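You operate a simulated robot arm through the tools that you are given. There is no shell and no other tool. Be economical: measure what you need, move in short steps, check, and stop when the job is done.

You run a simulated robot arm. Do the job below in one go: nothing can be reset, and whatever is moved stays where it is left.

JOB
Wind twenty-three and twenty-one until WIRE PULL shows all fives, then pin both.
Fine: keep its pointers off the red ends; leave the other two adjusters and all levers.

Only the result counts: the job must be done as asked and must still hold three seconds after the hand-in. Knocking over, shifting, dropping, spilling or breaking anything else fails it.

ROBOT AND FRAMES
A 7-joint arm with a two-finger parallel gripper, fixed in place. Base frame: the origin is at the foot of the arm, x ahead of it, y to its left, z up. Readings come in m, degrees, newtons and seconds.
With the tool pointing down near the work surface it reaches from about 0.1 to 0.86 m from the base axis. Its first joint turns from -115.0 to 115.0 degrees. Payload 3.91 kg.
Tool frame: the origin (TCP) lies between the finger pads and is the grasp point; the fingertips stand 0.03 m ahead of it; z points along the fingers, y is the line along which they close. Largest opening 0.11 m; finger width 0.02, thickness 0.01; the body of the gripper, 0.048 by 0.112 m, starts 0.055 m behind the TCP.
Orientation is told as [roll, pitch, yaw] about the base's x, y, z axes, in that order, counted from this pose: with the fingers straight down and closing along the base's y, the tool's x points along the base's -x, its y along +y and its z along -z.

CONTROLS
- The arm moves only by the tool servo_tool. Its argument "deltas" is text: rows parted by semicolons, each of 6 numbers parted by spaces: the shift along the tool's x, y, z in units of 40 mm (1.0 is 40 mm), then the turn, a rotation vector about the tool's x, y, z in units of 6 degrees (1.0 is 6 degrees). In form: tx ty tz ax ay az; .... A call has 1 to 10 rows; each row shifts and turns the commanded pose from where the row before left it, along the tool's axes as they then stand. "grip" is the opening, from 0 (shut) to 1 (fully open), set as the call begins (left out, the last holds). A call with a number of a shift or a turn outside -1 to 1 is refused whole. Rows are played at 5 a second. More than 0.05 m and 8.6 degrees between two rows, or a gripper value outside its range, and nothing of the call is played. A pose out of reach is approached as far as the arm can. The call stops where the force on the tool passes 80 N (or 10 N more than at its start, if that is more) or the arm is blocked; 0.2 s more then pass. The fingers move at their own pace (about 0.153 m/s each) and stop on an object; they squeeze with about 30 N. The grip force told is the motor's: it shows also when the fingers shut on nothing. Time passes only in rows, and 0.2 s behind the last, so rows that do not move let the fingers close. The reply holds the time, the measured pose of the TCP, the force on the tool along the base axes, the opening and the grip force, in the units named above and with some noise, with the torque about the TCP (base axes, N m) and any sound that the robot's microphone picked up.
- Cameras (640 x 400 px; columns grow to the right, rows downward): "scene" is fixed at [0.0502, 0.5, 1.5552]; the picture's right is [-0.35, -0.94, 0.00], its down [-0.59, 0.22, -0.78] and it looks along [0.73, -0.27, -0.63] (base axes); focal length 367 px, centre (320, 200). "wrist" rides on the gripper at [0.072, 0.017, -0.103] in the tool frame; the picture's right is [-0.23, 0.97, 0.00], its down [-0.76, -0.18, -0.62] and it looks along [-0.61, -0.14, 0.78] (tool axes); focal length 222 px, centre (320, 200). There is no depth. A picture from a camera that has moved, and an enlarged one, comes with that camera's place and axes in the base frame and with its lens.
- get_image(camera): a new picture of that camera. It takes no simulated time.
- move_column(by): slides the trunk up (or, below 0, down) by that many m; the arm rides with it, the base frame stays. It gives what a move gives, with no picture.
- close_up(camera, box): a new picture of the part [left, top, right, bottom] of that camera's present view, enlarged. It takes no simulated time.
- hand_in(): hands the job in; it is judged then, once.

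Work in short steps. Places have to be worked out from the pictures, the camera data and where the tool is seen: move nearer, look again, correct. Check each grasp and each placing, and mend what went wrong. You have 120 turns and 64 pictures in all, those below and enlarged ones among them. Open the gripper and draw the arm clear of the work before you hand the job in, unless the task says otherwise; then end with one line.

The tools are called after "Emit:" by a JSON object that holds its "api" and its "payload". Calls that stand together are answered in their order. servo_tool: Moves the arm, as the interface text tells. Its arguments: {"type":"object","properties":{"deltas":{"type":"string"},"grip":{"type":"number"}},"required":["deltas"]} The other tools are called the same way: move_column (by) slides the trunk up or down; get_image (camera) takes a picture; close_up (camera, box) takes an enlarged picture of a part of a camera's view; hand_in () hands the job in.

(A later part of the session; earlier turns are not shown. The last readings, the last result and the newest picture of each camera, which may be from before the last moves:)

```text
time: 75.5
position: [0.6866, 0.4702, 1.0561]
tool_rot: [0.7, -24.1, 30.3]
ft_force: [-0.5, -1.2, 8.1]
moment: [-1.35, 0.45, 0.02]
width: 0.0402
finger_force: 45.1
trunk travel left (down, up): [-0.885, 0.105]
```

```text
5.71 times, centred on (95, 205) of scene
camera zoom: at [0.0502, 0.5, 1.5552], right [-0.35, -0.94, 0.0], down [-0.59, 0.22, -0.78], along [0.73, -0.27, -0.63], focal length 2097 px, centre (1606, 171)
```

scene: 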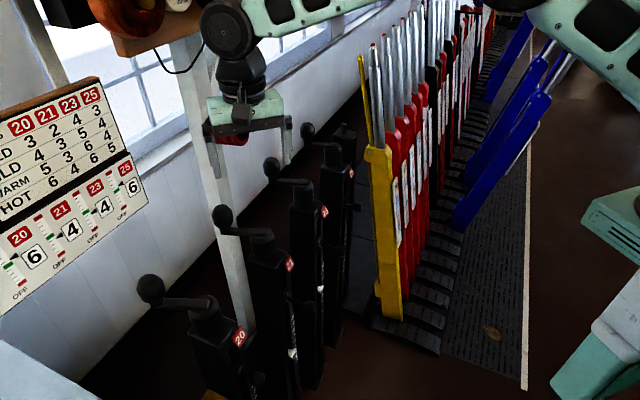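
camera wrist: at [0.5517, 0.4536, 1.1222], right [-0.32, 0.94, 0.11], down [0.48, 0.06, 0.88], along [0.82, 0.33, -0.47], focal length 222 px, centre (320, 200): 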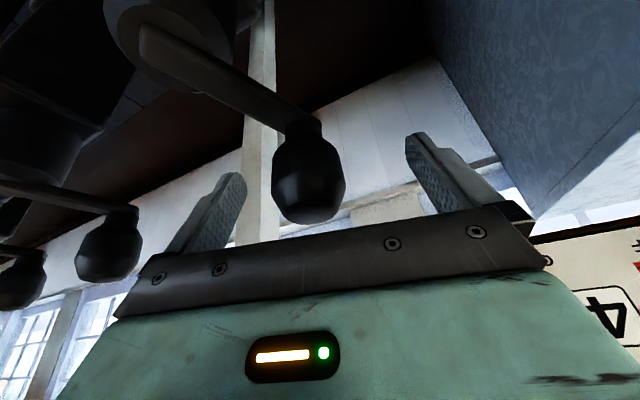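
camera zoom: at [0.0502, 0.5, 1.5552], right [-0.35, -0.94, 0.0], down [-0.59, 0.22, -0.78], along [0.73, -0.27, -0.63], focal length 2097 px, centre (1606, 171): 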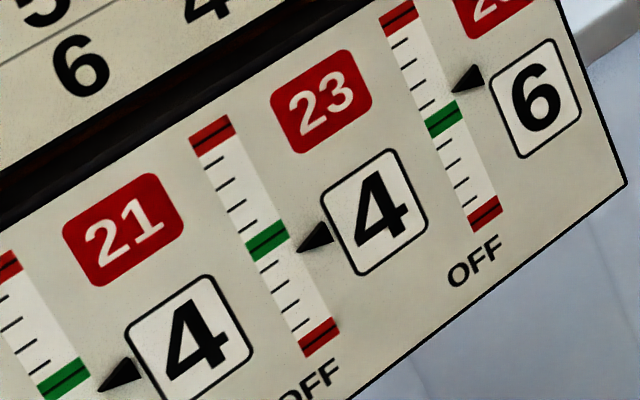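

Too small to tell. I continue clockwise 60° more, turning the tool yaw along, then read again.

Emit:
{"api": "servo_tool", "payload": {"deltas": "-0.062 -0.446 0.028 0.407 0 0.914;-0.019 -0.45 0.009 0.407 0 0.914;0.024 -0.45 -0.011 0.407 0 0.914;0.067 -0.445 -0.03 0.407 0 0.914;0.109 -0.435 -0.048 0.407 0 0.914;0 0 0 0 0 0"}}

Emit:
{"api": "close_up", "payload": {"camera": "scene", "box": [40, 170, 150, 240]}}

```text
time: 77.0
position: [0.703, 0.3913, 1.0566]
tool_rot: [1.0, -23.5, 0.6]
ft_force: [-32.5, 12.8, 21.4]
moment: [-1.15, 0.22, -0.06]
width: 0.0401
finger_force: 44.6
trunk travel left (down, up): [-0.885, 0.105]
```

```text
5.71 times, centred on (95, 205) of scene
camera zoom: at [0.0502, 0.5, 1.5552], right [-0.35, -0.94, 0.0], down [-0.59, 0.22, -0.78], along [0.73, -0.27, -0.63], focal length 2097 px, centre (1606, 171)
```

zoom: 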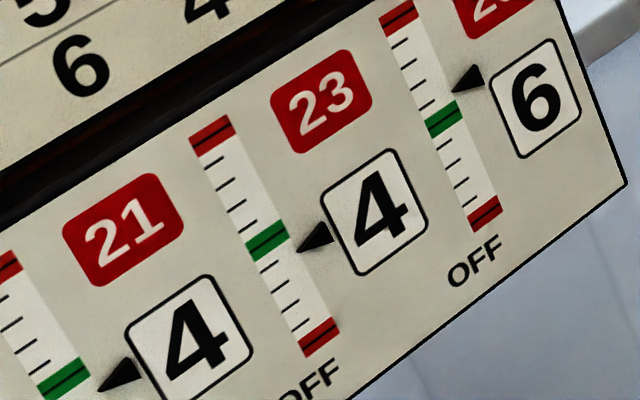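

The gauge hasn't changed (perhaps it steps per half turn). I check stand 21's own scale pointer with the same view as earlier.

Emit:
{"api": "close_up", "payload": {"camera": "scene", "box": [190, 300, 350, 400]}}

```text
4.00 times, centred on (270, 350) of scene
camera zoom: at [0.0502, 0.5, 1.5552], right [-0.35, -0.94, 0.0], down [-0.59, 0.22, -0.78], along [0.73, -0.27, -0.63], focal length 1468 px, centre (520, -400)
```

zoom: 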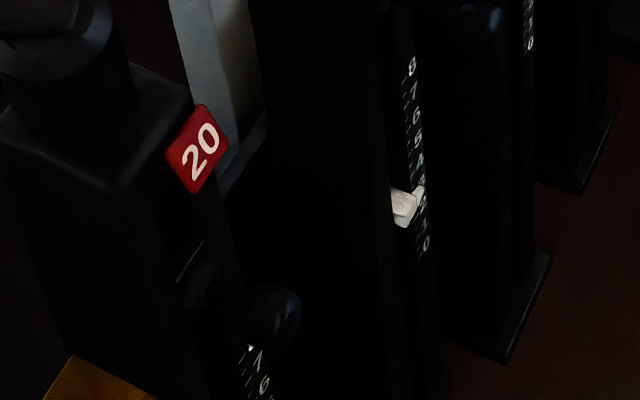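

Stand pointer 21 rose by about 0.23, so clockwise is ON. The fit gives hub (.627,.416) and radius .079, so I continue clockwise to complete 180° (ball angle −18° → −111.6°), first half.

Emit:
{"api": "servo_tool", "payload": {"deltas": "0.31 -0.255 -0.138 0.444 0 0.997;0.155 -0.308 -0.069 0.444 0 0.997;0.172 -0.296 -0.077 0.444 0 0.997;0.189 -0.284 -0.084 0.444 0 0.997;0.205 -0.27 -0.091 0.444 0 0.997"}}

```text
time: 78.2
position: [0.6528, 0.3424, 1.0556]
tool_rot: [0.5, -23.4, -32.4]
ft_force: [-2.5, 11.5, 18.6]
moment: [-1.0, -0.27, -0.03]
width: 0.0399
finger_force: 45.1
trunk travel left (down, up): [-0.885, 0.105]
```

On track with modest forces. Finishing the remaining 41°.

Emit:
{"api": "servo_tool", "payload": {"deltas": "0.22 -0.255 -0.098 0.444 0 0.997;0.235 -0.24 -0.105 0.444 0 0.997;0.248 -0.222 -0.111 0.444 0 0.997;0.261 -0.205 -0.116 0.444 0 0.997;0 0 0 0 0 0"}}

Emit:
{"api": "close_up", "payload": {"camera": "scene", "box": [0, 130, 250, 310]}}

```text
time: 79.3
position: [0.6001, 0.3451, 1.0555]
tool_rot: [0.5, -23.1, -58.3]
ft_force: [16.1, 27.0, 10.1]
moment: [-0.39, -0.29, -0.13]
width: 0.04
finger_force: 45.1
trunk travel left (down, up): [-0.885, 0.105]
```

```text
2.22 times, centred on (125, 220) of scene
camera zoom: at [0.0502, 0.5, 1.5552], right [-0.35, -0.94, 0.0], down [-0.59, 0.22, -0.78], along [0.73, -0.27, -0.63], focal length 816 px, centre (753, 156)
```

zoom: 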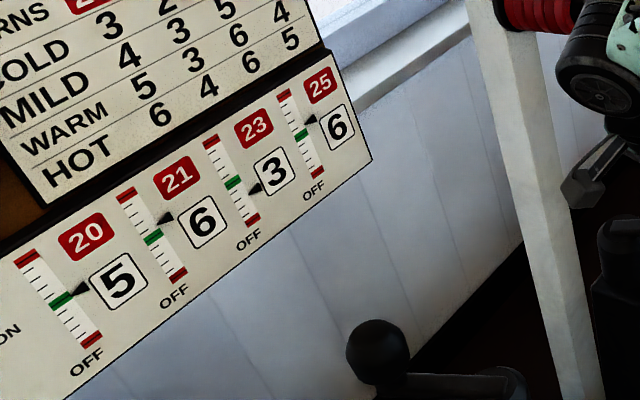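

Gauges now read 5 6 3 6 as predicted. I relax the radial strain, open moderately and withdraw along the tool axis.

Emit:
{"api": "servo_tool", "payload": {"deltas": "-0.08 0.05 0.03 0 0 0"}}

Emit:
{"api": "servo_tool", "payload": {"deltas": "0 0 0 0 0 0;0 0 0 0 0 0", "grip": 0.62}}

Emit:
{"api": "servo_tool", "payload": {"deltas": "0 0 -1 0 0 0;0 0 -1 0 0 0;0 0 -1 0 0 0"}}

Emit:
{"api": "get_image", "payload": {"camera": "wrist"}}

```text
time: 79.8
position: [0.6013, 0.3435, 1.0566]
tool_rot: [0.3, -23.1, -58.2]
ft_force: [14.1, 30.4, 10.7]
moment: [-0.63, -0.04, -0.16]
width: 0.0399
finger_force: 45.2
trunk travel left (down, up): [-0.885, 0.105]
```

```text
time: 80.3
position: [0.6014, 0.3399, 1.054]
tool_rot: [-0.1, -23.3, -58.3]
ft_force: [0.3, -0.2, 0.8]
moment: [0.0, 0.01, -0.03]
width: 0.0681
finger_force: 0.1
trunk travel left (down, up): [-0.885, 0.105]
```

```text
time: 81.2
position: [0.577, 0.3797, 1.164]
tool_rot: [-0.2, -23.2, -58.3]
ft_force: [0.0, -0.4, 0.0]
moment: [-0.02, 0.03, 0.01]
width: 0.0682
finger_force: 0.0
trunk travel left (down, up): [-0.885, 0.105]
```

```text
27 pictures are left
camera wrist: at [0.5341, 0.4811, 1.2314], right [0.94, 0.33, 0.09], down [0.09, -0.48, 0.87], along [0.34, -0.81, -0.48], focal length 222 px, centre (320, 200)
```

wrist: 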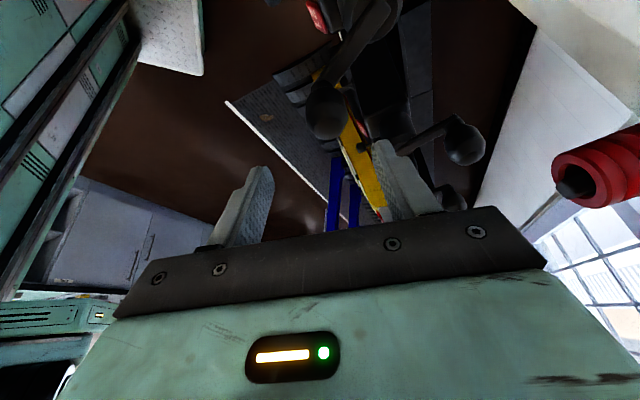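

Crank 21 is done. I rise a bit, then yaw back toward +30° for crank 23.

Emit:
{"api": "servo_tool", "payload": {"deltas": "-0.4 0 -0.91 0 0 0;-0.4 0 -0.91 0 0 0;0 0 0 -0.444 0 -0.997;0 0 0 -0.444 0 -0.997;0 0 0 -0.444 0 -0.997;0 0 0 -0.444 0 -0.997;0 0 0 -0.444 0 -0.997;0 0 0 -0.444 0 -0.997;0 0 0 -0.444 0 -0.997", "grip": 1}}

Emit:
{"api": "servo_tool", "payload": {"deltas": "0 0 0 -0.444 0 -0.997;0 0 0 -0.444 0 -0.997;0 0 0 -0.444 0 -0.997;0 0 0 -0.444 0 -0.997;0 0 0 -0.444 0 -0.997;0 0 0 -0.444 0 -0.997"}}

```text
time: 83.2
position: [0.5776, 0.3794, 1.2405]
tool_rot: [0.1, -23.5, -12.4]
ft_force: [-0.8, 1.0, 0.5]
moment: [0.01, -0.01, 0.04]
width: 0.1102
finger_force: 0.1
trunk travel left (down, up): [-0.885, 0.105]
```

```text
time: 84.5
position: [0.5761, 0.3803, 1.2444]
tool_rot: [0.9, -24.1, 26.6]
ft_force: [-0.1, 0.0, 0.3]
moment: [-0.02, -0.07, 0.02]
width: 0.1099
finger_force: 0.1
trunk travel left (down, up): [-0.885, 0.105]
```

Emit:
{"api": "servo_tool", "payload": {"deltas": "0 0 0 0 -1 0;0 0 0 0 -1 0;0 0 0 0 -1 0;-0.076 -0.78 0.78 0 0 0;-0.076 -0.78 0.78 0 0 0;-0.076 -0.78 0.78 0 0 0;-0.076 -0.78 0.78 0 0 0"}}

Emit:
{"api": "get_image", "payload": {"camera": "wrist"}}

```text
time: 86.2
position: [0.7135, 0.3125, 1.1578]
tool_rot: [1.0, -42.0, 26.2]
ft_force: [0.0, -0.2, 0.6]
moment: [-0.01, -0.03, -0.02]
width: 0.1101
finger_force: 0.1
trunk travel left (down, up): [-0.885, 0.105]
```

```text
26 pictures are left
camera wrist: at [0.5973, 0.271, 1.1873], right [-0.29, 0.94, 0.16], down [0.22, -0.1, 0.97], along [0.93, 0.32, -0.18], focal length 222 px, centre (320, 200)
```

wrist: 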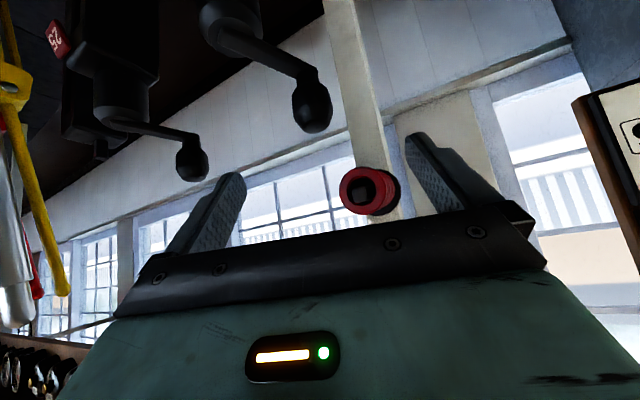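

Ball 23 is at (.800,.349,1.046) and well aligned. I advance.

Emit:
{"api": "servo_tool", "payload": {"deltas": "0 -0.03 0.875 0 0 0;0 -0.03 0.875 0 0 0;0 -0.03 0.875 0 0 0;0 -0.03 0.875 0 0 0"}}

Emit:
{"api": "get_image", "payload": {"camera": "wrist"}}

```text
time: 87.2
position: [0.7999, 0.3505, 1.0545]
tool_rot: [1.0, -42.1, 26.1]
ft_force: [0.2, 0.2, 0.8]
moment: [0.02, 0.01, 0.02]
width: 0.1098
finger_force: 0.0
trunk travel left (down, up): [-0.885, 0.105]
```

```text
25 pictures are left
camera wrist: at [0.6836, 0.3092, 1.0834], right [-0.29, 0.94, 0.16], down [0.22, -0.1, 0.97], along [0.93, 0.31, -0.18], focal length 222 px, centre (320, 200)
```

wrist: 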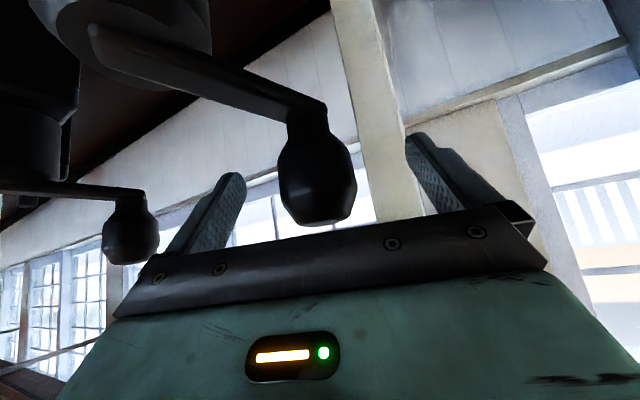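

Well centred. Closing on ball 23.

Emit:
{"api": "servo_tool", "payload": {"deltas": "0 0 0 0 0 0;0 0 0 0 0 0;0 0 0 0 0 0", "grip": 0}}

```text
time: 88.0
position: [0.8002, 0.351, 1.0537]
tool_rot: [1.0, -42.0, 26.2]
ft_force: [0.9, 0.5, -1.2]
moment: [-0.56, -0.49, -0.02]
width: 0.0401
finger_force: 45.3
trunk travel left (down, up): [-0.885, 0.105]
```

Start of crank 23: hub ≈ (.7725,.2774), radius .0786. Winding clockwise the first 60°.

Emit:
{"api": "servo_tool", "payload": {"deltas": "-0.184 -0.327 0.166 0.446 0 0.495;-0.149 -0.359 0.134 0.446 0 0.495;-0.11 -0.383 0.099 0.446 0 0.495;-0.07 -0.4 0.063 0.446 0 0.495;-0.028 -0.409 0.025 0.446 0 0.495"}}

```text
time: 89.2
position: [0.8517, 0.2905, 1.0547]
tool_rot: [1.1, -41.9, 6.2]
ft_force: [1.2, 2.3, 9.6]
moment: [-0.43, 0.02, -0.01]
width: 0.0402
finger_force: 45.0
trunk travel left (down, up): [-0.885, 0.105]
```

Tracking well with low forces. Continuing the next 60°, then the last 60°.

Emit:
{"api": "servo_tool", "payload": {"deltas": "0.008 -0.342 -0.007 0.557 0 0.619;0.03 -0.34 -0.027 0.557 0 0.619;0.052 -0.335 -0.047 0.557 0 0.619;0.074 -0.328 -0.066 0.557 0 0.619;0.095 -0.318 -0.085 0.557 0 0.619;0.115 -0.306 -0.103 0.557 0 0.619"}}

```text
time: 90.5
position: [0.8238, 0.2131, 1.0543]
tool_rot: [0.5, -41.5, -23.7]
ft_force: [7.5, -8.4, 22.0]
moment: [-0.04, -0.32, 0.06]
width: 0.04
finger_force: 44.8
trunk travel left (down, up): [-0.885, 0.105]
```

Emit:
{"api": "servo_tool", "payload": {"deltas": "0.134 -0.291 -0.121 0.557 0 0.619;0.152 -0.274 -0.137 0.557 0 0.619;0.17 -0.255 -0.153 0.557 0 0.619;0.186 -0.235 -0.167 0.557 0 0.619;0.2 -0.212 -0.18 0.557 0 0.619;0.213 -0.188 -0.192 0.557 0 0.619;0 0 0 0 0 0"}}

Emit:
{"api": "close_up", "payload": {"camera": "scene", "box": [0, 130, 250, 310]}}

```text
time: 92.2
position: [0.7452, 0.2015, 1.0534]
tool_rot: [0.2, -41.4, -53.3]
ft_force: [-3.2, -13.3, 21.3]
moment: [-0.32, -0.7, 0.09]
width: 0.0398
finger_force: 44.7
trunk travel left (down, up): [-0.885, 0.105]
```

```text
2.22 times, centred on (125, 220) of scene
camera zoom: at [0.0502, 0.5, 1.5552], right [-0.35, -0.94, 0.0], down [-0.59, 0.22, -0.78], along [0.73, -0.27, -0.63], focal length 816 px, centre (753, 156)
```

zoom: 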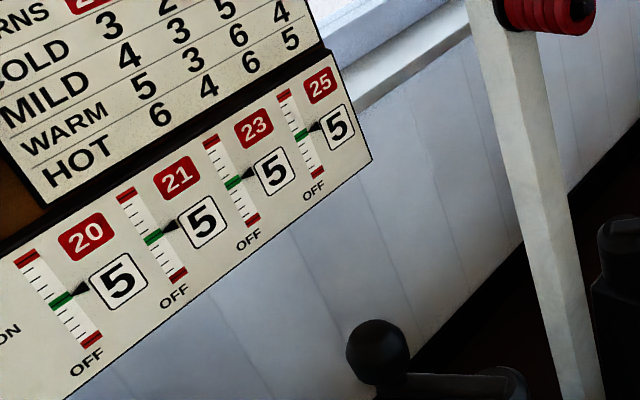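

All fives. Release ball 23 and withdraw upward.

Emit:
{"api": "servo_tool", "payload": {"deltas": "0 0 0 0 0 0;0 0 0 0 0 0", "grip": 0.62}}

Emit:
{"api": "servo_tool", "payload": {"deltas": "0 0 -1 0 0 0;0 0 -1 0 0 0;0 0 -1 0 0 0;0 0 -1 0 0 0"}}

```text
time: 92.8
position: [0.7454, 0.2028, 1.0516]
tool_rot: [0.1, -41.2, -53.1]
ft_force: [-0.4, 0.1, -0.7]
moment: [-0.02, 0.0, 0.01]
width: 0.0681
finger_force: 0.1
trunk travel left (down, up): [-0.885, 0.105]
```

```text
time: 93.8
position: [0.6819, 0.2876, 1.1729]
tool_rot: [0.1, -41.3, -53.2]
ft_force: [0.0, -0.4, -1.1]
moment: [0.01, 0.0, -0.03]
width: 0.0683
finger_force: 0.0
trunk travel left (down, up): [-0.885, 0.105]
```

Emit:
{"api": "servo_tool", "payload": {"deltas": "-0.66 0 -0.75 0 0 0;-0.66 0 -0.75 0 0 0;0 0 0 -0.87 0 -0.99;0 0 0 -0.87 0 -0.99;0 0 0 -0.87 0 -0.99;0 0 0 -0.87 0 -0.99;0 0 0 -0.87 0 -0.99;0 0 0 -0.87 0 -0.99;0 0 0 -0.87 0 -0.99;0 0 0 -0.87 0 -0.99"}}

```text
time: 96.0
position: [0.6774, 0.2916, 1.2542]
tool_rot: [0.4, -41.4, 10.5]
ft_force: [-0.2, 0.5, 0.5]
moment: [-0.02, -0.04, -0.01]
width: 0.0682
finger_force: 0.1
trunk travel left (down, up): [-0.885, 0.105]
```

Emit:
{"api": "servo_tool", "payload": {"deltas": "0.7 -0.33 -0.62 0 0 0;0.7 -0.33 -0.62 0 0 0;0.7 -0.33 -0.62 0 0 0;0.7 -0.33 -0.62 0 0 0;0.7 -0.33 -0.62 0 0 0;0.7 -0.33 -0.62 0 0 0;0 0 0 -0.87 0 -0.99;0 0 0 -0.87 0 -0.99;0 0 0 -0.87 0 -0.99;0 0 0 -0.87 0 -0.99", "grip": 0}}

Emit:
{"api": "move_column", "payload": {"by": -0.35}}

Emit:
{"api": "get_image", "payload": {"camera": "wrist"}}

```text
time: 98.2
position: [0.4814, 0.1786, 1.2577]
tool_rot: [0.1, -41.2, 41.6]
ft_force: [-1.2, -1.0, -0.9]
moment: [-0.01, 0.03, 0.0]
width: 0.0
finger_force: 30.0
out of reach, approached as far as the arm can: row 9, 10
trunk travel left (down, up): [-0.885, 0.105]
```

```text
time: 101.6
position: [0.4836, 0.1775, 0.9062]
tool_rot: [0.0, -41.4, 41.7]
ft_force: [-0.8, -0.4, 0.2]
moment: [0.02, -0.01, 0.0]
width: 0.0001
finger_force: 30.0
trunk travel left (down, up): [-0.535, 0.455]
```

```text
23 pictures are left
camera wrist: at [0.3795, 0.1088, 0.9377], right [-0.52, 0.84, 0.15], down [0.24, -0.03, 0.97], along [0.82, 0.54, -0.19], focal length 222 px, centre (320, 200)
```

wrist: 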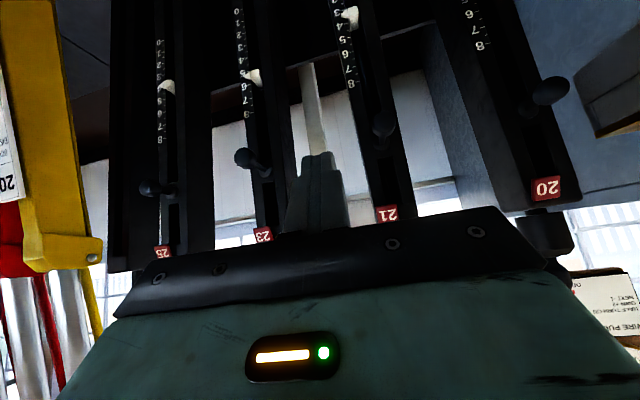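

Emit:
{"api": "close_up", "payload": {"camera": "wrist", "box": [210, 90, 420, 220]}}

Emit:
{"api": "close_up", "payload": {"camera": "wrist", "box": [355, 95, 415, 145]}}

```text
3.05 times, centred on (315, 155) of wrist
camera zoom: at [0.3795, 0.1088, 0.9377], right [-0.52, 0.84, 0.15], down [0.24, -0.03, 0.97], along [0.82, 0.54, -0.19], focal length 677 px, centre (335, 337)
```

zoom: 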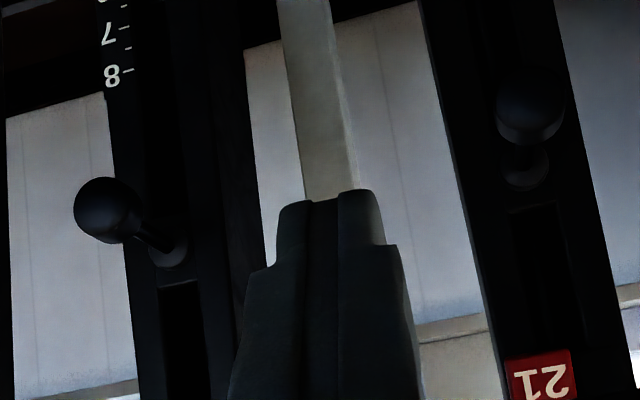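

```text
8.00 times, centred on (385, 120) of wrist
camera zoom: at [0.3795, 0.1088, 0.9377], right [-0.52, 0.84, 0.15], down [0.24, -0.03, 0.97], along [0.82, 0.54, -0.19], focal length 1777 px, centre (-200, 840)
```

zoom: 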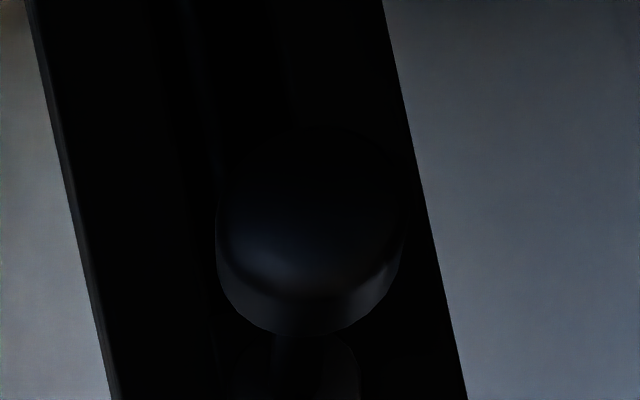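

Pins are knobs on stems: 21's at ≈(.557,.341,.793), 23's at ≈(.704,.198,.793), both needing a push along (0.71,0.71). I want the tool nearer horizontal, so I raise the tool, lower the trunk and tilt more.

Emit:
{"api": "servo_tool", "payload": {"deltas": "0.5 0 -0.6 0 0 0;-0.66 0 -0.75 0 0 0;-0.66 0 -0.75 0 0 0;-0.66 0 -0.75 0 0 0;-0.66 0 -0.75 0 0 0;-0.66 0 -0.75 0 0 0;-0.66 0 -0.75 0 0 0"}}

Emit:
{"api": "move_column", "payload": {"by": -0.22}}

Emit:
{"api": "servo_tool", "payload": {"deltas": "0 0 0 0 -1 0;0 0 0 0 -1 0;0 0 0 0 -1 0;0 0 0 0 -1 0;0 0 0 0 -1 0"}}

```text
time: 103.2
position: [0.4753, 0.1777, 1.1598]
tool_rot: [0.0, -41.2, 41.7]
ft_force: [0.5, -0.6, 0.1]
moment: [0.03, -0.02, 0.02]
width: 0.0
finger_force: 30.0
out of reach, approached as far as the arm can: row 1, 7
trunk travel left (down, up): [-0.535, 0.455]
```

```text
time: 105.5
position: [0.4758, 0.1794, 0.94]
tool_rot: [-0.1, -41.2, 41.7]
ft_force: [0.1, -0.5, -0.6]
moment: [0.01, -0.01, -0.01]
width: 0.0
finger_force: 29.9
trunk travel left (down, up): [-0.315, 0.675]
```

```text
time: 106.7
position: [0.5089, 0.1899, 0.914]
tool_rot: [-2.4, -65.8, 42.0]
ft_force: [0.4, 0.4, -0.1]
moment: [0.0, 0.02, 0.0]
width: 0.0
finger_force: 30.0
out of reach, approached as far as the arm can: row 1, 2, 3, 4, 5
trunk travel left (down, up): [-0.315, 0.675]
```

The tilt reached 66°. Now I lower to pin height and shift sideways onto pin 21's axis.

Emit:
{"api": "servo_tool", "payload": {"deltas": "0.84 0.62 0.38 0 0 0;0.84 0.62 0.38 0 0 0;0.84 0.62 0.38 0 0 0;0 0 0 0 0 0"}}

Emit:
{"api": "get_image", "payload": {"camera": "wrist"}}

```text
time: 107.7
position: [0.4621, 0.2465, 0.8025]
tool_rot: [-2.3, -65.8, 41.9]
ft_force: [-0.6, 0.1, 0.5]
moment: [0.05, -0.01, -0.04]
width: 0.0
finger_force: 29.6
trunk travel left (down, up): [-0.315, 0.675]
```

```text
20 pictures are left
camera wrist: at [0.3567, 0.1789, 0.7789], right [-0.55, 0.81, 0.19], down [-0.09, -0.29, 0.95], along [0.83, 0.51, 0.23], focal length 222 px, centre (320, 200)
```

wrist: 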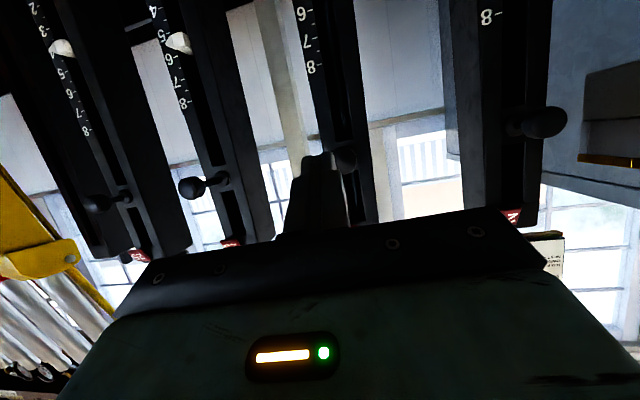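

Knob 21 is in line (z≈.796). I approach 60 mm along its axis.

Emit:
{"api": "servo_tool", "payload": {"deltas": "-0.42 0.04 0.63 0 0 0;-0.31 0.04 0.68 0 0 0;0 0 0 0 0 0"}}

Emit:
{"api": "close_up", "payload": {"camera": "wrist", "box": [220, 80, 460, 230]}}

Emit:
{"api": "close_up", "payload": {"camera": "scene", "box": [180, 260, 400, 400]}}

```text
time: 108.5
position: [0.5082, 0.2871, 0.8075]
tool_rot: [-2.4, -65.8, 41.9]
ft_force: [-0.4, 1.0, -0.1]
moment: [0.0, 0.02, -0.02]
width: 0.0
finger_force: 30.3
trunk travel left (down, up): [-0.315, 0.675]
```

```text
2.67 times, centred on (340, 155) of wrist
camera zoom: at [0.4015, 0.2198, 0.784], right [-0.55, 0.81, 0.19], down [-0.09, -0.29, 0.95], along [0.83, 0.51, 0.24], focal length 592 px, centre (267, 320)
```

zoom: 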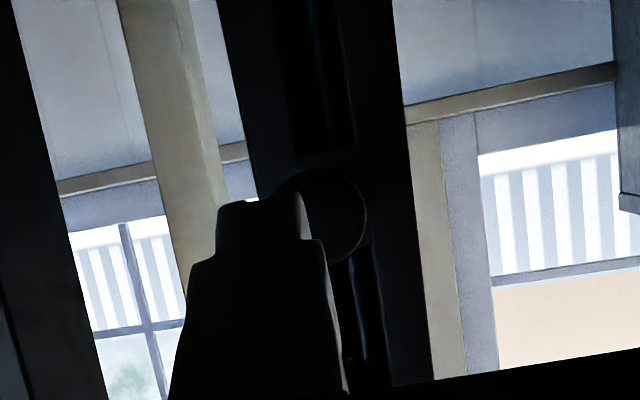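

```text
2.86 times, centred on (290, 330) of scene
camera zoom: at [0.0502, 0.5, 1.5552], right [-0.35, -0.94, 0.0], down [-0.59, 0.22, -0.78], along [0.73, -0.27, -0.63], focal length 1049 px, centre (406, -171)
```

zoom: 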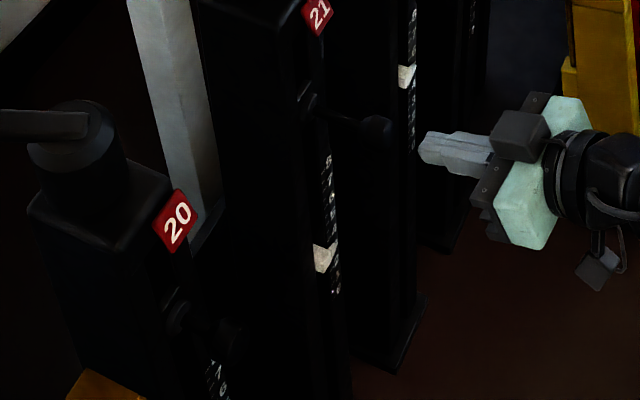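

The tip is about 7 mm to the right and 5 mm low of the knob centre. I correct and start pushing.

Emit:
{"api": "servo_tool", "payload": {"deltas": "-0.114 0.18 -0.05 0 0 0;-0.205 0.03 0.455 0 0 0;-0.205 0.03 0.455 0 0 0;0 0 0 0 0 0"}}

Emit:
{"api": "close_up", "payload": {"camera": "scene", "box": [240, 260, 380, 350]}}

```text
time: 109.5
position: [0.5309, 0.3195, 0.8126]
tool_rot: [-2.4, -65.7, 41.9]
ft_force: [0.0, -0.3, 0.4]
moment: [0.01, 0.02, -0.01]
width: 0.0
finger_force: 29.6
trunk travel left (down, up): [-0.315, 0.675]
```

```text
4.44 times, centred on (310, 305) of scene
camera zoom: at [0.0502, 0.5, 1.5552], right [-0.35, -0.94, 0.0], down [-0.59, 0.22, -0.78], along [0.73, -0.27, -0.63], focal length 1631 px, centre (364, -267)
```

zoom: 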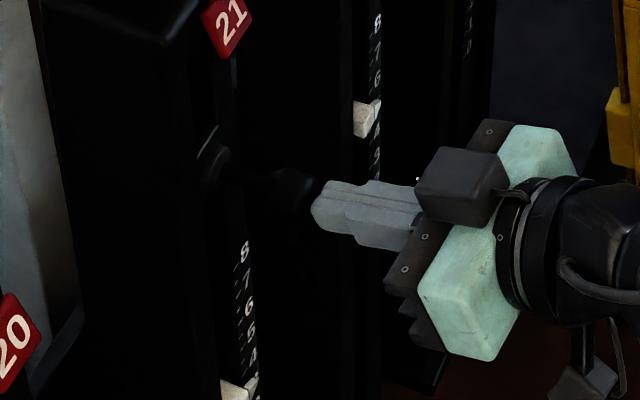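

The knob is sliding in with negligible force. I keep pushing.

Emit:
{"api": "servo_tool", "payload": {"deltas": "-0.205 0.03 0.455 0 0 0;-0.1 0.015 0.228 0 0 0;0 0 0 0 0 0"}}

Emit:
{"api": "close_up", "payload": {"camera": "scene", "box": [240, 260, 380, 350]}}

```text
time: 110.0
position: [0.5356, 0.3231, 0.8133]
tool_rot: [-2.5, -65.2, 42.1]
ft_force: [-255.3, -302.3, 141.5]
moment: [0.95, -1.01, -0.69]
width: 0.0001
finger_force: 29.9
trunk travel left (down, up): [-0.315, 0.675]
stopped in row 2: the force on the tool passed its limit at 523 N (the readings are from after the stop); the commanded pose is now the measured one
```

```text
4.44 times, centred on (310, 305) of scene
camera zoom: at [0.0502, 0.5, 1.5552], right [-0.35, -0.94, 0.0], down [-0.59, 0.22, -0.78], along [0.73, -0.27, -0.63], focal length 1631 px, centre (364, -267)
```

zoom: 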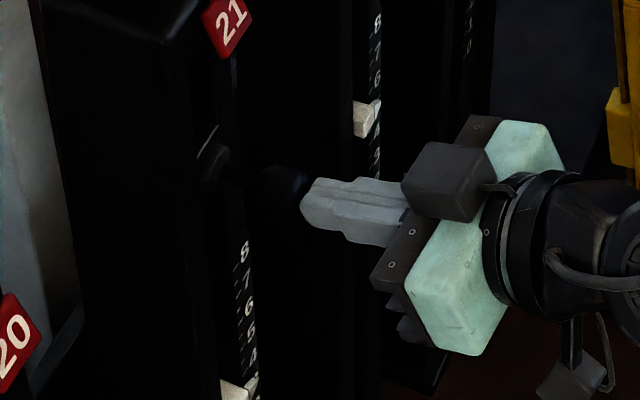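

Hard stop reached; the knob moved in ≈23 mm. I back off right away and inspect.

Emit:
{"api": "servo_tool", "payload": {"deltas": "0.205 -0.03 -0.455 0 0 0;0.41 -0.06 -0.91 0 0 0;0.41 -0.06 -0.91 0 0 0;0.3 0 -0.68 0 0 0"}}

Emit:
{"api": "get_image", "payload": {"camera": "wrist"}}

```text
time: 111.0
position: [0.4455, 0.2437, 0.8108]
tool_rot: [-2.5, -64.8, 42.4]
ft_force: [-0.2, -0.1, 0.6]
moment: [0.0, -0.01, -0.03]
width: 0.0
finger_force: 30.0
trunk travel left (down, up): [-0.315, 0.675]
```

```text
15 pictures are left
camera wrist: at [0.3402, 0.1755, 0.7884], right [-0.56, 0.81, 0.19], down [-0.08, -0.28, 0.96], along [0.83, 0.52, 0.22], focal length 222 px, centre (320, 200)
```

wrist: 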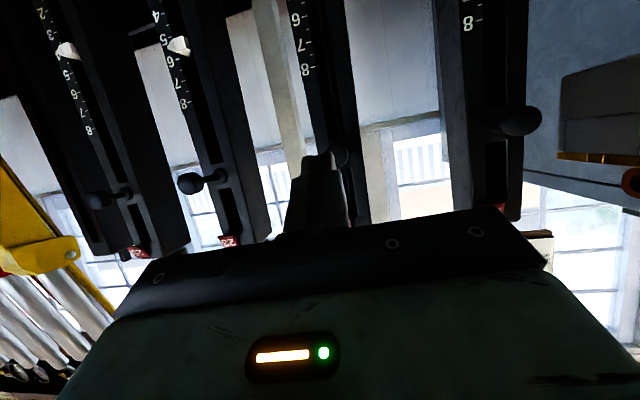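

Emit:
{"api": "close_up", "payload": {"camera": "scene", "box": [270, 282, 334, 322]}}

```text
10.00 times, centred on (302, 302) of scene
camera zoom: at [0.0502, 0.5, 1.5552], right [-0.35, -0.94, 0.0], down [-0.59, 0.22, -0.78], along [0.73, -0.27, -0.63], focal length 3670 px, centre (500, -820)
```

zoom: 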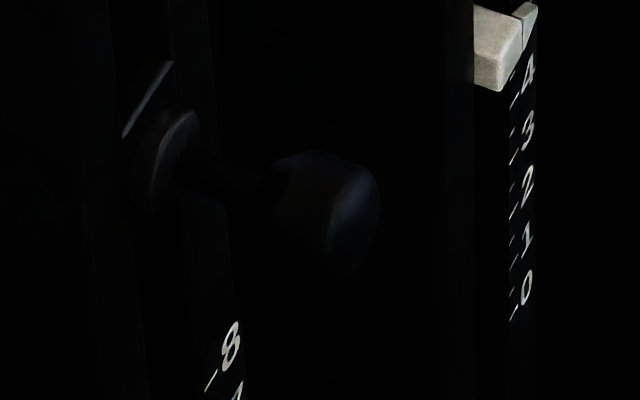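

Pin 21 travelled ≈20 mm to a hard stop. I'll do pin 23 the same way but more gently and compare the travel; first I shift sideways.

Emit:
{"api": "servo_tool", "payload": {"deltas": "0 -0.87 0 0 0 0;0 -0.87 0 0 0 0;0 -0.87 0 0 0 0;0 -0.87 0 0 0 0;0 -0.87 0 0 0 0;0 -0.87 0 0 0 0;-0.34 0 0.73 0 0 0"}}

Emit:
{"api": "close_up", "payload": {"camera": "wrist", "box": [220, 80, 460, 230]}}

```text
time: 112.6
position: [0.6057, 0.1303, 0.8194]
tool_rot: [-2.6, -64.7, 42.3]
ft_force: [0.4, 0.2, -0.8]
moment: [0.01, 0.01, 0.04]
width: 0.0
finger_force: 30.4
out of reach, approached as far as the arm can: row 3, 6
trunk travel left (down, up): [-0.315, 0.675]
```

```text
2.67 times, centred on (340, 155) of wrist
camera zoom: at [0.5003, 0.062, 0.7986], right [-0.56, 0.81, 0.19], down [-0.08, -0.28, 0.96], along [0.83, 0.52, 0.22], focal length 592 px, centre (267, 320)
```

zoom: 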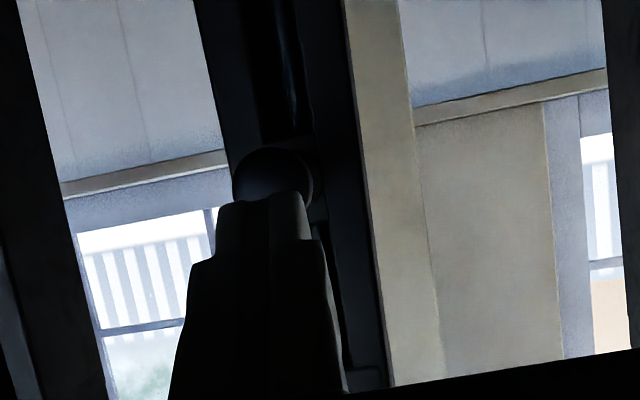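

Knob 23 is at (.702,.202,.80); the tip needs 16 mm right and 6 mm down. I correct and approach to just short of contact.

Emit:
{"api": "servo_tool", "payload": {"deltas": "0.136 -0.4 0.064 0 0 0;-0.32 0.035 0.678 0 0 0;-0.32 0.035 0.678 0 0 0;0 0 0 0 0 0"}}

Emit:
{"api": "servo_tool", "payload": {"deltas": "-0.107 0.012 0.226 0 0 0;-0.107 0.012 0.226 0 0 0;0 0 0 0 0 0"}}

```text
time: 113.6
position: [0.6276, 0.1469, 0.8474]
tool_rot: [-2.5, -64.8, 42.4]
ft_force: [0.6, 0.6, -0.6]
moment: [0.02, 0.02, 0.01]
width: 0.0
finger_force: 29.5
out of reach, approached as far as the arm can: row 1, 2, 3
trunk travel left (down, up): [-0.315, 0.675]
```

```text
time: 114.4
position: [0.6314, 0.1541, 0.8559]
tool_rot: [-2.5, -64.8, 42.4]
ft_force: [0.1, -0.4, 1.3]
moment: [0.01, 0.01, 0.01]
width: 0.0
finger_force: 29.6
out of reach, approached as far as the arm can: row 1, 2
trunk travel left (down, up): [-0.315, 0.675]
```

A joint limit pushes the tool up; I back off a little, lower the trunk, and retry.

Emit:
{"api": "servo_tool", "payload": {"deltas": "0.43 0 -0.9 0 0 0"}}

Emit:
{"api": "move_column", "payload": {"by": -0.1}}

```text
time: 114.8
position: [0.6007, 0.1285, 0.8549]
tool_rot: [-2.7, -64.8, 42.4]
ft_force: [-0.2, 0.5, 1.0]
moment: [-0.01, 0.02, 0.04]
width: 0.0
finger_force: 29.8
trunk travel left (down, up): [-0.315, 0.675]
```

```text
time: 116.1
position: [0.6008, 0.1286, 0.7552]
tool_rot: [-2.5, -64.8, 42.3]
ft_force: [0.9, -0.3, 0.5]
moment: [-0.02, -0.01, 0.02]
width: 0.0
finger_force: 30.1
trunk travel left (down, up): [-0.215, 0.775]
```

Emit:
{"api": "servo_tool", "payload": {"deltas": "-0.65 -0.23 -0.31 0 0 0;-0.65 -0.23 -0.31 0 0 0;-0.32 0.035 0.678 0 0 0;0 0 0 0 0 0"}}

```text
time: 117.1
position: [0.6343, 0.136, 0.8127]
tool_rot: [-2.6, -64.9, 42.3]
ft_force: [0.7, -1.1, 0.3]
moment: [0.02, -0.01, -0.01]
width: 0.0001
finger_force: 30.0
trunk travel left (down, up): [-0.215, 0.775]
```

Now exactly in line, 67 mm from the knob centre. I advance 60 mm in total, in steps.

Emit:
{"api": "servo_tool", "payload": {"deltas": "-0.213 0.024 0.452 0 0 0;-0.213 0.024 0.452 0 0 0;-0.107 0.012 0.226 0 0 0;-0.107 0.012 0.226 0 0 0;0 0 0 0 0 0"}}

```text
time: 118.3
position: [0.6701, 0.17, 0.809]
tool_rot: [-2.0, -63.4, 41.9]
ft_force: [1.5, 0.0, 0.5]
moment: [-0.05, 0.0, -0.01]
width: 0.0
finger_force: 30.1
out of reach, approached as far as the arm can: row 3, 4
trunk travel left (down, up): [-0.215, 0.775]
```

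Just at contact, but the arm is at its limit. I back off, raise the trunk, and use a smaller tilt (~50°) for more room.

Emit:
{"api": "servo_tool", "payload": {"deltas": "0.427 -0.05 -0.904 0 0 0;0.213 -0.024 -0.452 0 0 0;0 0 0 0 1 0;0 0 0 0 1 0"}}

Emit:
{"api": "move_column", "payload": {"by": 0.15}}

```text
time: 119.3
position: [0.6258, 0.128, 0.8104]
tool_rot: [-1.7, -52.8, 41.5]
ft_force: [-1.1, 0.7, 0.2]
moment: [-0.02, 0.0, -0.01]
width: 0.0003
finger_force: 30.2
trunk travel left (down, up): [-0.215, 0.775]
```

```text
time: 121.1
position: [0.6252, 0.1286, 0.9599]
tool_rot: [-1.9, -52.8, 41.5]
ft_force: [-0.2, -0.1, 0.1]
moment: [-0.03, 0.03, -0.01]
width: 0.0001
finger_force: 30.0
trunk travel left (down, up): [-0.365, 0.625]
```

Emit:
{"api": "servo_tool", "payload": {"deltas": "0.747 0 0.567 0 0 0;0.747 0 0.567 0 0 0;0.747 0 0.567 0 0 0;0.747 0 0.567 0 0 0;0 0 0 0 0 0"}}

```text
time: 122.3
position: [0.6265, 0.1268, 0.8085]
tool_rot: [-1.7, -52.8, 41.5]
ft_force: [-0.1, -0.6, -0.1]
moment: [-0.03, 0.0, 0.0]
width: 0.0
finger_force: 30.5
out of reach, approached as far as the arm can: row 3
trunk travel left (down, up): [-0.365, 0.625]
```

Emit:
{"api": "servo_tool", "payload": {"deltas": "-0.378 0.038 0.498 0 0 0;-0.378 0.038 0.498 0 0 0;0 0 0 0 0 0"}}

```text
time: 123.1
position: [0.6632, 0.1629, 0.8095]
tool_rot: [-1.8, -52.8, 41.5]
ft_force: [0.6, -0.5, -0.2]
moment: [-0.03, -0.02, 0.0]
width: 0.0
finger_force: 29.8
trunk travel left (down, up): [-0.365, 0.625]
```

Good, no limits now. I push in small steps.

Emit:
{"api": "servo_tool", "payload": {"deltas": "-0.106 0.011 0.139 0 0 0;-0.106 0.011 0.139 0 0 0;-0.106 0.011 0.139 0 0 0;0 0 0 0 0 0"}}

Emit:
{"api": "servo_tool", "payload": {"deltas": "-0.06 0.006 0.08 0 0 0;0 0 0 0 0 0"}}

```text
time: 124.1
position: [0.6786, 0.1765, 0.8103]
tool_rot: [-1.6, -52.9, 41.5]
ft_force: [-0.2, -0.5, -0.8]
moment: [0.02, -0.02, 0.0]
width: 0.0
finger_force: 30.1
trunk travel left (down, up): [-0.365, 0.625]
```

```text
time: 124.7
position: [0.6823, 0.1779, 0.8095]
tool_rot: [-1.7, -52.7, 41.5]
ft_force: [-4.1, -3.7, 1.4]
moment: [-0.01, 0.01, 0.01]
width: 0.0001
finger_force: 30.5
trunk travel left (down, up): [-0.365, 0.625]
```

Emit:
{"api": "servo_tool", "payload": {"deltas": "-0.06 0.006 0.08 0 0 0;0 0 0 0 0 0"}}

Emit:
{"api": "servo_tool", "payload": {"deltas": "-0.06 0.006 0.08 0 0 0;0 0 0 0 0 0"}}

Emit:
{"api": "close_up", "payload": {"camera": "scene", "box": [290, 225, 370, 275]}}

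```text
time: 125.3
position: [0.6836, 0.179, 0.8097]
tool_rot: [-1.8, -52.7, 41.5]
ft_force: [-45.3, -32.2, 12.8]
moment: [-0.03, 0.26, 0.25]
width: 0.0003
finger_force: 29.9
trunk travel left (down, up): [-0.365, 0.625]
```

```text
time: 125.7
position: [0.6835, 0.1802, 0.809]
tool_rot: [-1.7, -52.5, 41.4]
ft_force: [-52.2, -35.5, 24.8]
moment: [0.26, 0.12, 0.31]
width: 0.0001
finger_force: 29.9
trunk travel left (down, up): [-0.365, 0.625]
stopped in row 1: the force on the tool passed its limit at 86 N (the readings are from after the stop); the commanded pose is now the measured one
```

```text
8.00 times, centred on (330, 250) of scene
camera zoom: at [0.0502, 0.5, 1.5552], right [-0.35, -0.94, 0.0], down [-0.59, 0.22, -0.78], along [0.73, -0.27, -0.63], focal length 2936 px, centre (240, -200)
```

zoom: 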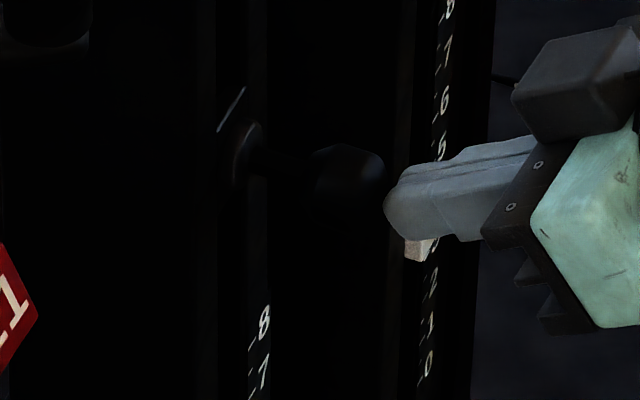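

Pin 23 stopped at the same ≈20 mm stroke as 21, with a hard stop. To verify they truly lock, I'll nudge crank 21 gently. First I back off and go up.

Emit:
{"api": "servo_tool", "payload": {"deltas": "0.6 0 -0.8 0 0 0;0.6 0 -0.8 0 0 0;0 0 0 0 1 0;0 0 0 0 1 0"}}

Emit:
{"api": "move_column", "payload": {"by": 0.35}}

```text
time: 126.7
position: [0.6248, 0.1326, 0.8073]
tool_rot: [-0.6, -43.8, 41.1]
ft_force: [0.5, 0.1, 0.4]
moment: [0.0, -0.02, 0.04]
width: 0.0
finger_force: 29.8
out of reach, approached as far as the arm can: row 4
trunk travel left (down, up): [-0.365, 0.625]
```

```text
time: 130.1
position: [0.6238, 0.1318, 1.1582]
tool_rot: [-0.7, -43.9, 41.1]
ft_force: [0.3, -0.3, 0.8]
moment: [0.06, 0.01, -0.01]
width: 0.0001
finger_force: 29.9
trunk travel left (down, up): [-0.715, 0.275]
```

Emit:
{"api": "servo_tool", "payload": {"deltas": "-0.363 0.9125 0.35 0 0 0;-0.363 0.9125 0.35 0 0 0;-0.363 0.9125 0.35 0 0 0;-0.363 0.9125 0.35 0 0 0;-0.363 0.9125 0.35 0 0 0;-0.363 0.9125 0.35 0 0 0"}}

Emit:
{"api": "get_image", "payload": {"camera": "wrist"}}

```text
time: 131.7
position: [0.5938, 0.356, 1.2181]
tool_rot: [11.6, -47.4, 29.9]
ft_force: [0.0, 0.0, 0.6]
moment: [0.0, 0.0, -0.03]
width: 0.0001
finger_force: 30.3
trunk travel left (down, up): [-0.715, 0.275]
stopped in row 6: the arm was blocked; the commanded pose is now the measured one
```

```text
11 pictures are left
camera wrist: at [0.4877, 0.289, 1.2358], right [-0.47, 0.83, 0.3], down [0.23, -0.21, 0.95], along [0.85, 0.51, -0.09], focal length 222 px, centre (320, 200)
```

wrist: 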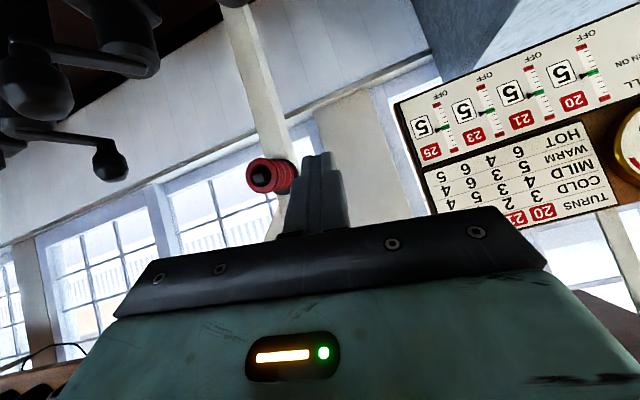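

The arm got blocked with an unexpected pose (likely a joint swing). Gauges still show all 5. I look at the scene.

Emit:
{"api": "get_image", "payload": {"camera": "scene"}}

```text
10 pictures are left
```

scene: 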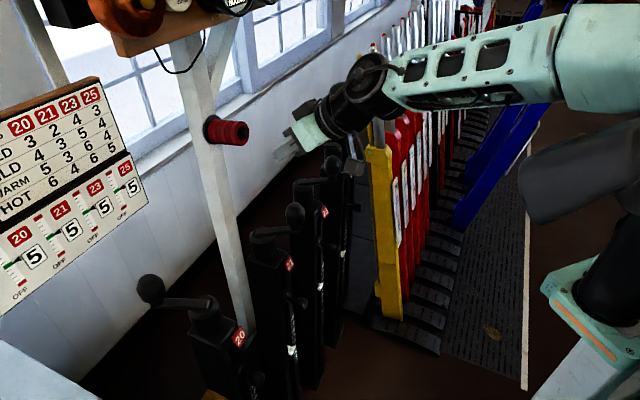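

Emit:
{"api": "servo_tool", "payload": {"deltas": "0 0 0 0 0 0;0 0 0 0 0 0"}}

Emit:
{"api": "servo_tool", "payload": {"deltas": "0.7 -0.5 -0.7 0 0 0;0.7 -0.5 -0.7 0 0 0"}}

```text
time: 132.2
position: [0.5933, 0.3564, 1.2181]
tool_rot: [11.7, -47.3, 30.0]
ft_force: [-0.3, 0.0, -0.1]
moment: [-0.01, 0.02, 0.04]
width: 0.0
finger_force: 29.9
trunk travel left (down, up): [-0.715, 0.275]
```

```text
time: 132.8
position: [0.5548, 0.2796, 1.2071]
tool_rot: [11.4, -47.2, 30.6]
ft_force: [0.0, 0.2, -0.6]
moment: [-0.05, -0.02, -0.02]
width: 0.0001
finger_force: 30.1
trunk travel left (down, up): [-0.715, 0.275]
```

The arm moves freely. I level the roll and reduce the tilt.

Emit:
{"api": "servo_tool", "payload": {"deltas": "0 0 0 0 0 -0.85;0 0 0 0 0 -0.85;0 0 0 0 1 0;0 0 0 0 1 0;0 0 0 0 0 0"}}

```text
time: 134.1
position: [0.5562, 0.2776, 1.2067]
tool_rot: [0.2, -36.3, 45.5]
ft_force: [0.4, -0.5, 0.1]
moment: [0.01, 0.01, -0.05]
width: 0.0
finger_force: 29.8
trunk travel left (down, up): [-0.715, 0.275]
```

Emit:
{"api": "servo_tool", "payload": {"deltas": "-0.278 0.49 0.72 0 0 0;-0.278 0.49 0.72 0 0 0;-0.278 0.49 0.72 0 0 0;0 0 0 0 0 0"}}

Emit:
{"api": "get_image", "payload": {"camera": "wrist"}}

```text
time: 135.1
position: [0.5834, 0.3599, 1.2195]
tool_rot: [9.7, -40.7, 38.2]
ft_force: [-0.1, 0.0, 0.3]
moment: [-0.02, 0.03, 0.02]
width: 0.0
finger_force: 30.2
trunk travel left (down, up): [-0.715, 0.275]
stopped in row 4: the arm was blocked; the commanded pose is now the measured one
```

```text
9 pictures are left
camera wrist: at [0.4865, 0.2816, 1.2507], right [-0.54, 0.8, 0.27], down [0.33, -0.1, 0.94], along [0.78, 0.6, -0.21], focal length 222 px, centre (320, 200)
```

wrist: 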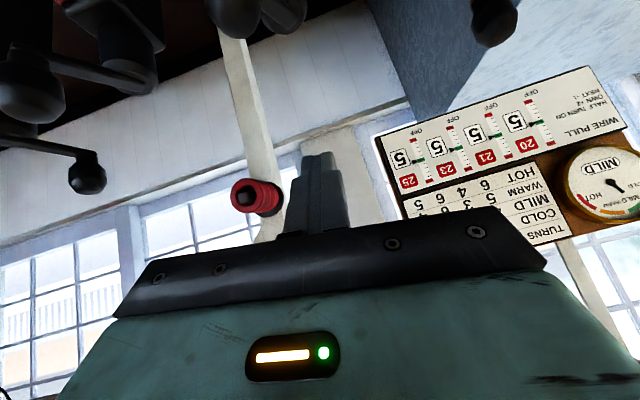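

Blocked again in the same place, so this arm branch is poor. I retreat, go vertical with yaw 0, and re-approach as I did successfully before.

Emit:
{"api": "servo_tool", "payload": {"deltas": "0.8 -0.4 -0.6 0 0 0;0.8 -0.4 -0.6 0 0 0;0.8 -0.4 -0.6 0 0 0;0 0 0 0 0 -0.89;0 0 0 0 0 -0.89;0 0 0 0 1 0;0 0 0 0 1 0;0 0 0 0 1 0;0 0 0 0 1 0;0 0 0 0 1 0"}}

Emit:
{"api": "servo_tool", "payload": {"deltas": "0 0 0 0 1 0;0 0 0 0 0 1;0 0 0 0 0 1;0 0 0 0 0 1;0 0 0 0 0 1;0 0 0 0 0 1;0 0 0 0 0 1;0 0 0 0 0 1"}}

```text
time: 137.3
position: [0.5299, 0.2417, 1.1988]
tool_rot: [-0.3, -11.2, 52.6]
ft_force: [1.0, 0.5, -0.1]
moment: [0.02, 0.02, -0.03]
width: 0.0
finger_force: 29.7
trunk travel left (down, up): [-0.715, 0.275]
```

```text
time: 139.0
position: [0.5379, 0.221, 1.2571]
tool_rot: [15.3, -4.0, 11.8]
ft_force: [0.4, 0.2, 1.0]
moment: [-0.03, 0.01, -0.02]
width: 0.0
finger_force: 30.0
trunk travel left (down, up): [-0.715, 0.275]
stopped in row 8: the arm was blocked; the commanded pose is now the measured one
```

Emit:
{"api": "get_image", "payload": {"camera": "scene"}}

```text
8 pictures are left
```

scene: 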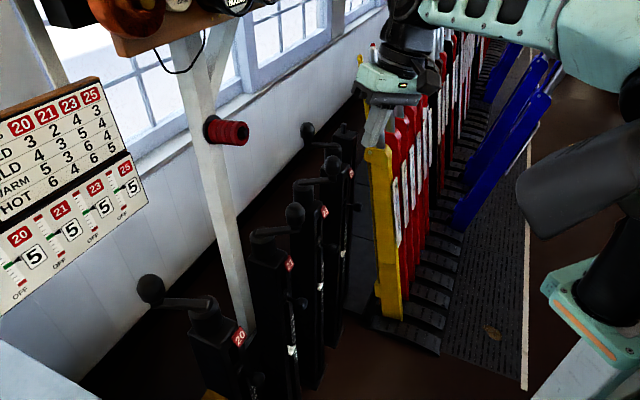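

I undo part of that yaw and see whether the orientation recovers.

Emit:
{"api": "servo_tool", "payload": {"deltas": "0 0 0 0 0 -1;0 0 0 0 0 -1;0 0 0 0 0 -1;0 0 0 0 0 0"}}

```text
time: 140.0
position: [0.5433, 0.2138, 1.265]
tool_rot: [14.9, -8.9, 28.5]
ft_force: [0.5, 0.0, 0.0]
moment: [-0.01, 0.01, 0.02]
width: 0.0002
finger_force: 30.2
trunk travel left (down, up): [-0.715, 0.275]
```

Emit:
{"api": "servo_tool", "payload": {"deltas": "0 0 0 0.83 0 0;0 0 0 0.83 0 0;0 0 0 0.83 0 0;0 0 0 0 0 0"}}

```text
time: 140.8
position: [0.547, 0.1945, 1.3012]
tool_rot: [11.5, -11.2, 27.3]
ft_force: [0.0, 0.0, 0.1]
moment: [0.01, 0.02, 0.01]
width: 0.0002
finger_force: 29.5
trunk travel left (down, up): [-0.715, 0.275]
stopped in row 3: the arm was blocked; the commanded pose is now the measured one
```

Emit:
{"api": "servo_tool", "payload": {"deltas": "1 0 0 0 0 0;1 0 0 0 0 0;1 0 0.3 0 0 0;0 0 0 0.8 0 0;0 0 0 0.8 0 0;0 0 0 0 0 0"}}

```text
time: 141.4
position: [0.4834, 0.1263, 1.3122]
tool_rot: [24.0, -11.8, 25.1]
ft_force: [1.2, 0.1, 0.0]
moment: [-0.04, 0.03, -0.01]
width: 0.0
finger_force: 29.9
trunk travel left (down, up): [-0.715, 0.275]
stopped in row 3: the arm was blocked; the commanded pose is now the measured one
```

Emit:
{"api": "servo_tool", "payload": {"deltas": "-0.5 0.5 0 0 0 -1;-0.5 0.5 0 0 0 -1;0 0.5 0 0 0 -1;0 0 0 0 0 -1;0 0 0 0 0 0"}}

```text
time: 142.8
position: [0.4863, 0.1726, 1.3634]
tool_rot: [22.1, -23.0, 47.4]
ft_force: [-0.4, 0.0, -0.8]
moment: [0.0, 0.03, 0.03]
width: 0.0001
finger_force: 29.9
trunk travel left (down, up): [-0.715, 0.275]
stopped in row 5: the arm was blocked; the commanded pose is now the measured one
```

Emit:
{"api": "servo_tool", "payload": {"deltas": "0 0 1 0 0 0;0 0 1 0 0 0;0 0 1 0 0 0;0 0 0 0 0 0"}}

Emit:
{"api": "get_image", "payload": {"camera": "scene"}}

```text
time: 143.5
position: [0.4974, 0.1886, 1.3278]
tool_rot: [31.6, -27.8, 42.4]
ft_force: [0.6, -0.1, -0.3]
moment: [-0.02, 0.0, 0.0]
width: 0.0
finger_force: 30.3
trunk travel left (down, up): [-0.715, 0.275]
stopped in row 3: the arm was blocked; the commanded pose is now the measured one
```

```text
7 pictures are left
```

scene: 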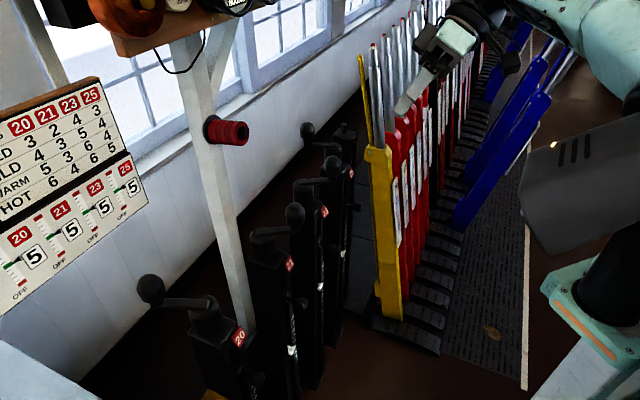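

The forearm/elbow seems to be pressing on the robot's own shoulder housing. I move the tool up and outward to unfold.

Emit:
{"api": "servo_tool", "payload": {"deltas": "-0.5 0 -0.9 0 0 0;-0.5 0 -0.9 0 0 0;-0.5 0 -0.9 0 0 0;-0.5 0 -0.9 0 0 0;0 0 0 0 0 0"}}

```text
time: 144.7
position: [0.5595, 0.1425, 1.4705]
tool_rot: [31.0, -27.5, 42.2]
ft_force: [0.4, 1.0, 0.0]
moment: [0.04, 0.01, 0.0]
width: 0.0
finger_force: 30.5
trunk travel left (down, up): [-0.715, 0.275]
```

Unblocked. Now I level the roll here.

Emit:
{"api": "servo_tool", "payload": {"deltas": "0 0 0 0.85 0 0;0 0 0 0.85 0 0;0 0 0 0.85 0 0;0 0 0 0.85 0 0;0 0 0 0.85 0 0;0 0 0 0.85 0 0;0 0 0 0 0 0"}}

```text
time: 146.3
position: [0.5617, 0.1337, 1.4761]
tool_rot: [1.2, -28.3, 41.5]
ft_force: [0.8, 0.3, 0.8]
moment: [0.0, 0.0, -0.01]
width: 0.0002
finger_force: 29.8
trunk travel left (down, up): [-0.715, 0.275]
```

Good. Now I approach crank 23's ball from above with the trunk lower (keeping the arm unfolded) for the nudge test.

Emit:
{"api": "move_column", "payload": {"by": -0.17}}

Emit:
{"api": "servo_tool", "payload": {"deltas": "-0.383 -0.1 0.896 0 0 0;-0.383 -0.1 0.896 0 0 0;-0.383 -0.1 0.896 0 0 0;-0.383 -0.1 0.896 0 0 0;-0.383 -0.1 0.896 0 0 0;-0.383 -0.1 0.896 0 0 0;0 0 0 0 0 0"}}

Emit:
{"api": "get_image", "payload": {"camera": "wrist"}}

```text
time: 148.2
position: [0.5615, 0.1334, 1.3053]
tool_rot: [1.2, -28.2, 41.4]
ft_force: [-0.9, -0.3, -0.1]
moment: [0.01, 0.0, 0.04]
width: 0.0
finger_force: 29.7
trunk travel left (down, up): [-0.545, 0.445]
```

```text
time: 149.8
position: [0.7093, 0.2474, 1.153]
tool_rot: [0.3, -27.6, 42.3]
ft_force: [-0.4, 0.1, 1.1]
moment: [0.03, 0.01, -0.01]
width: 0.0
finger_force: 30.1
trunk travel left (down, up): [-0.545, 0.445]
```

```text
6 pictures are left
camera wrist: at [0.6153, 0.184, 1.2111], right [-0.51, 0.85, 0.11], down [0.41, 0.13, 0.9], along [0.76, 0.5, -0.41], focal length 222 px, centre (320, 200)
```

wrist: 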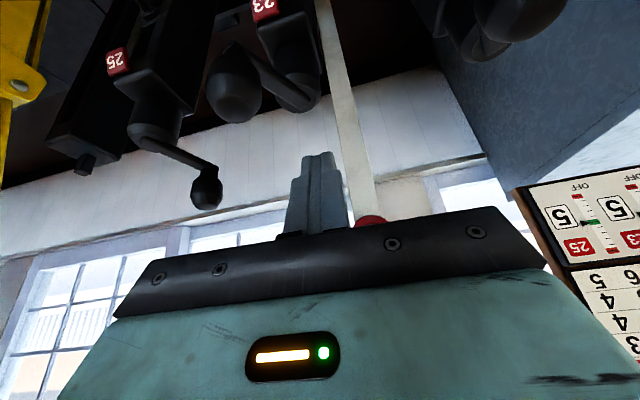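

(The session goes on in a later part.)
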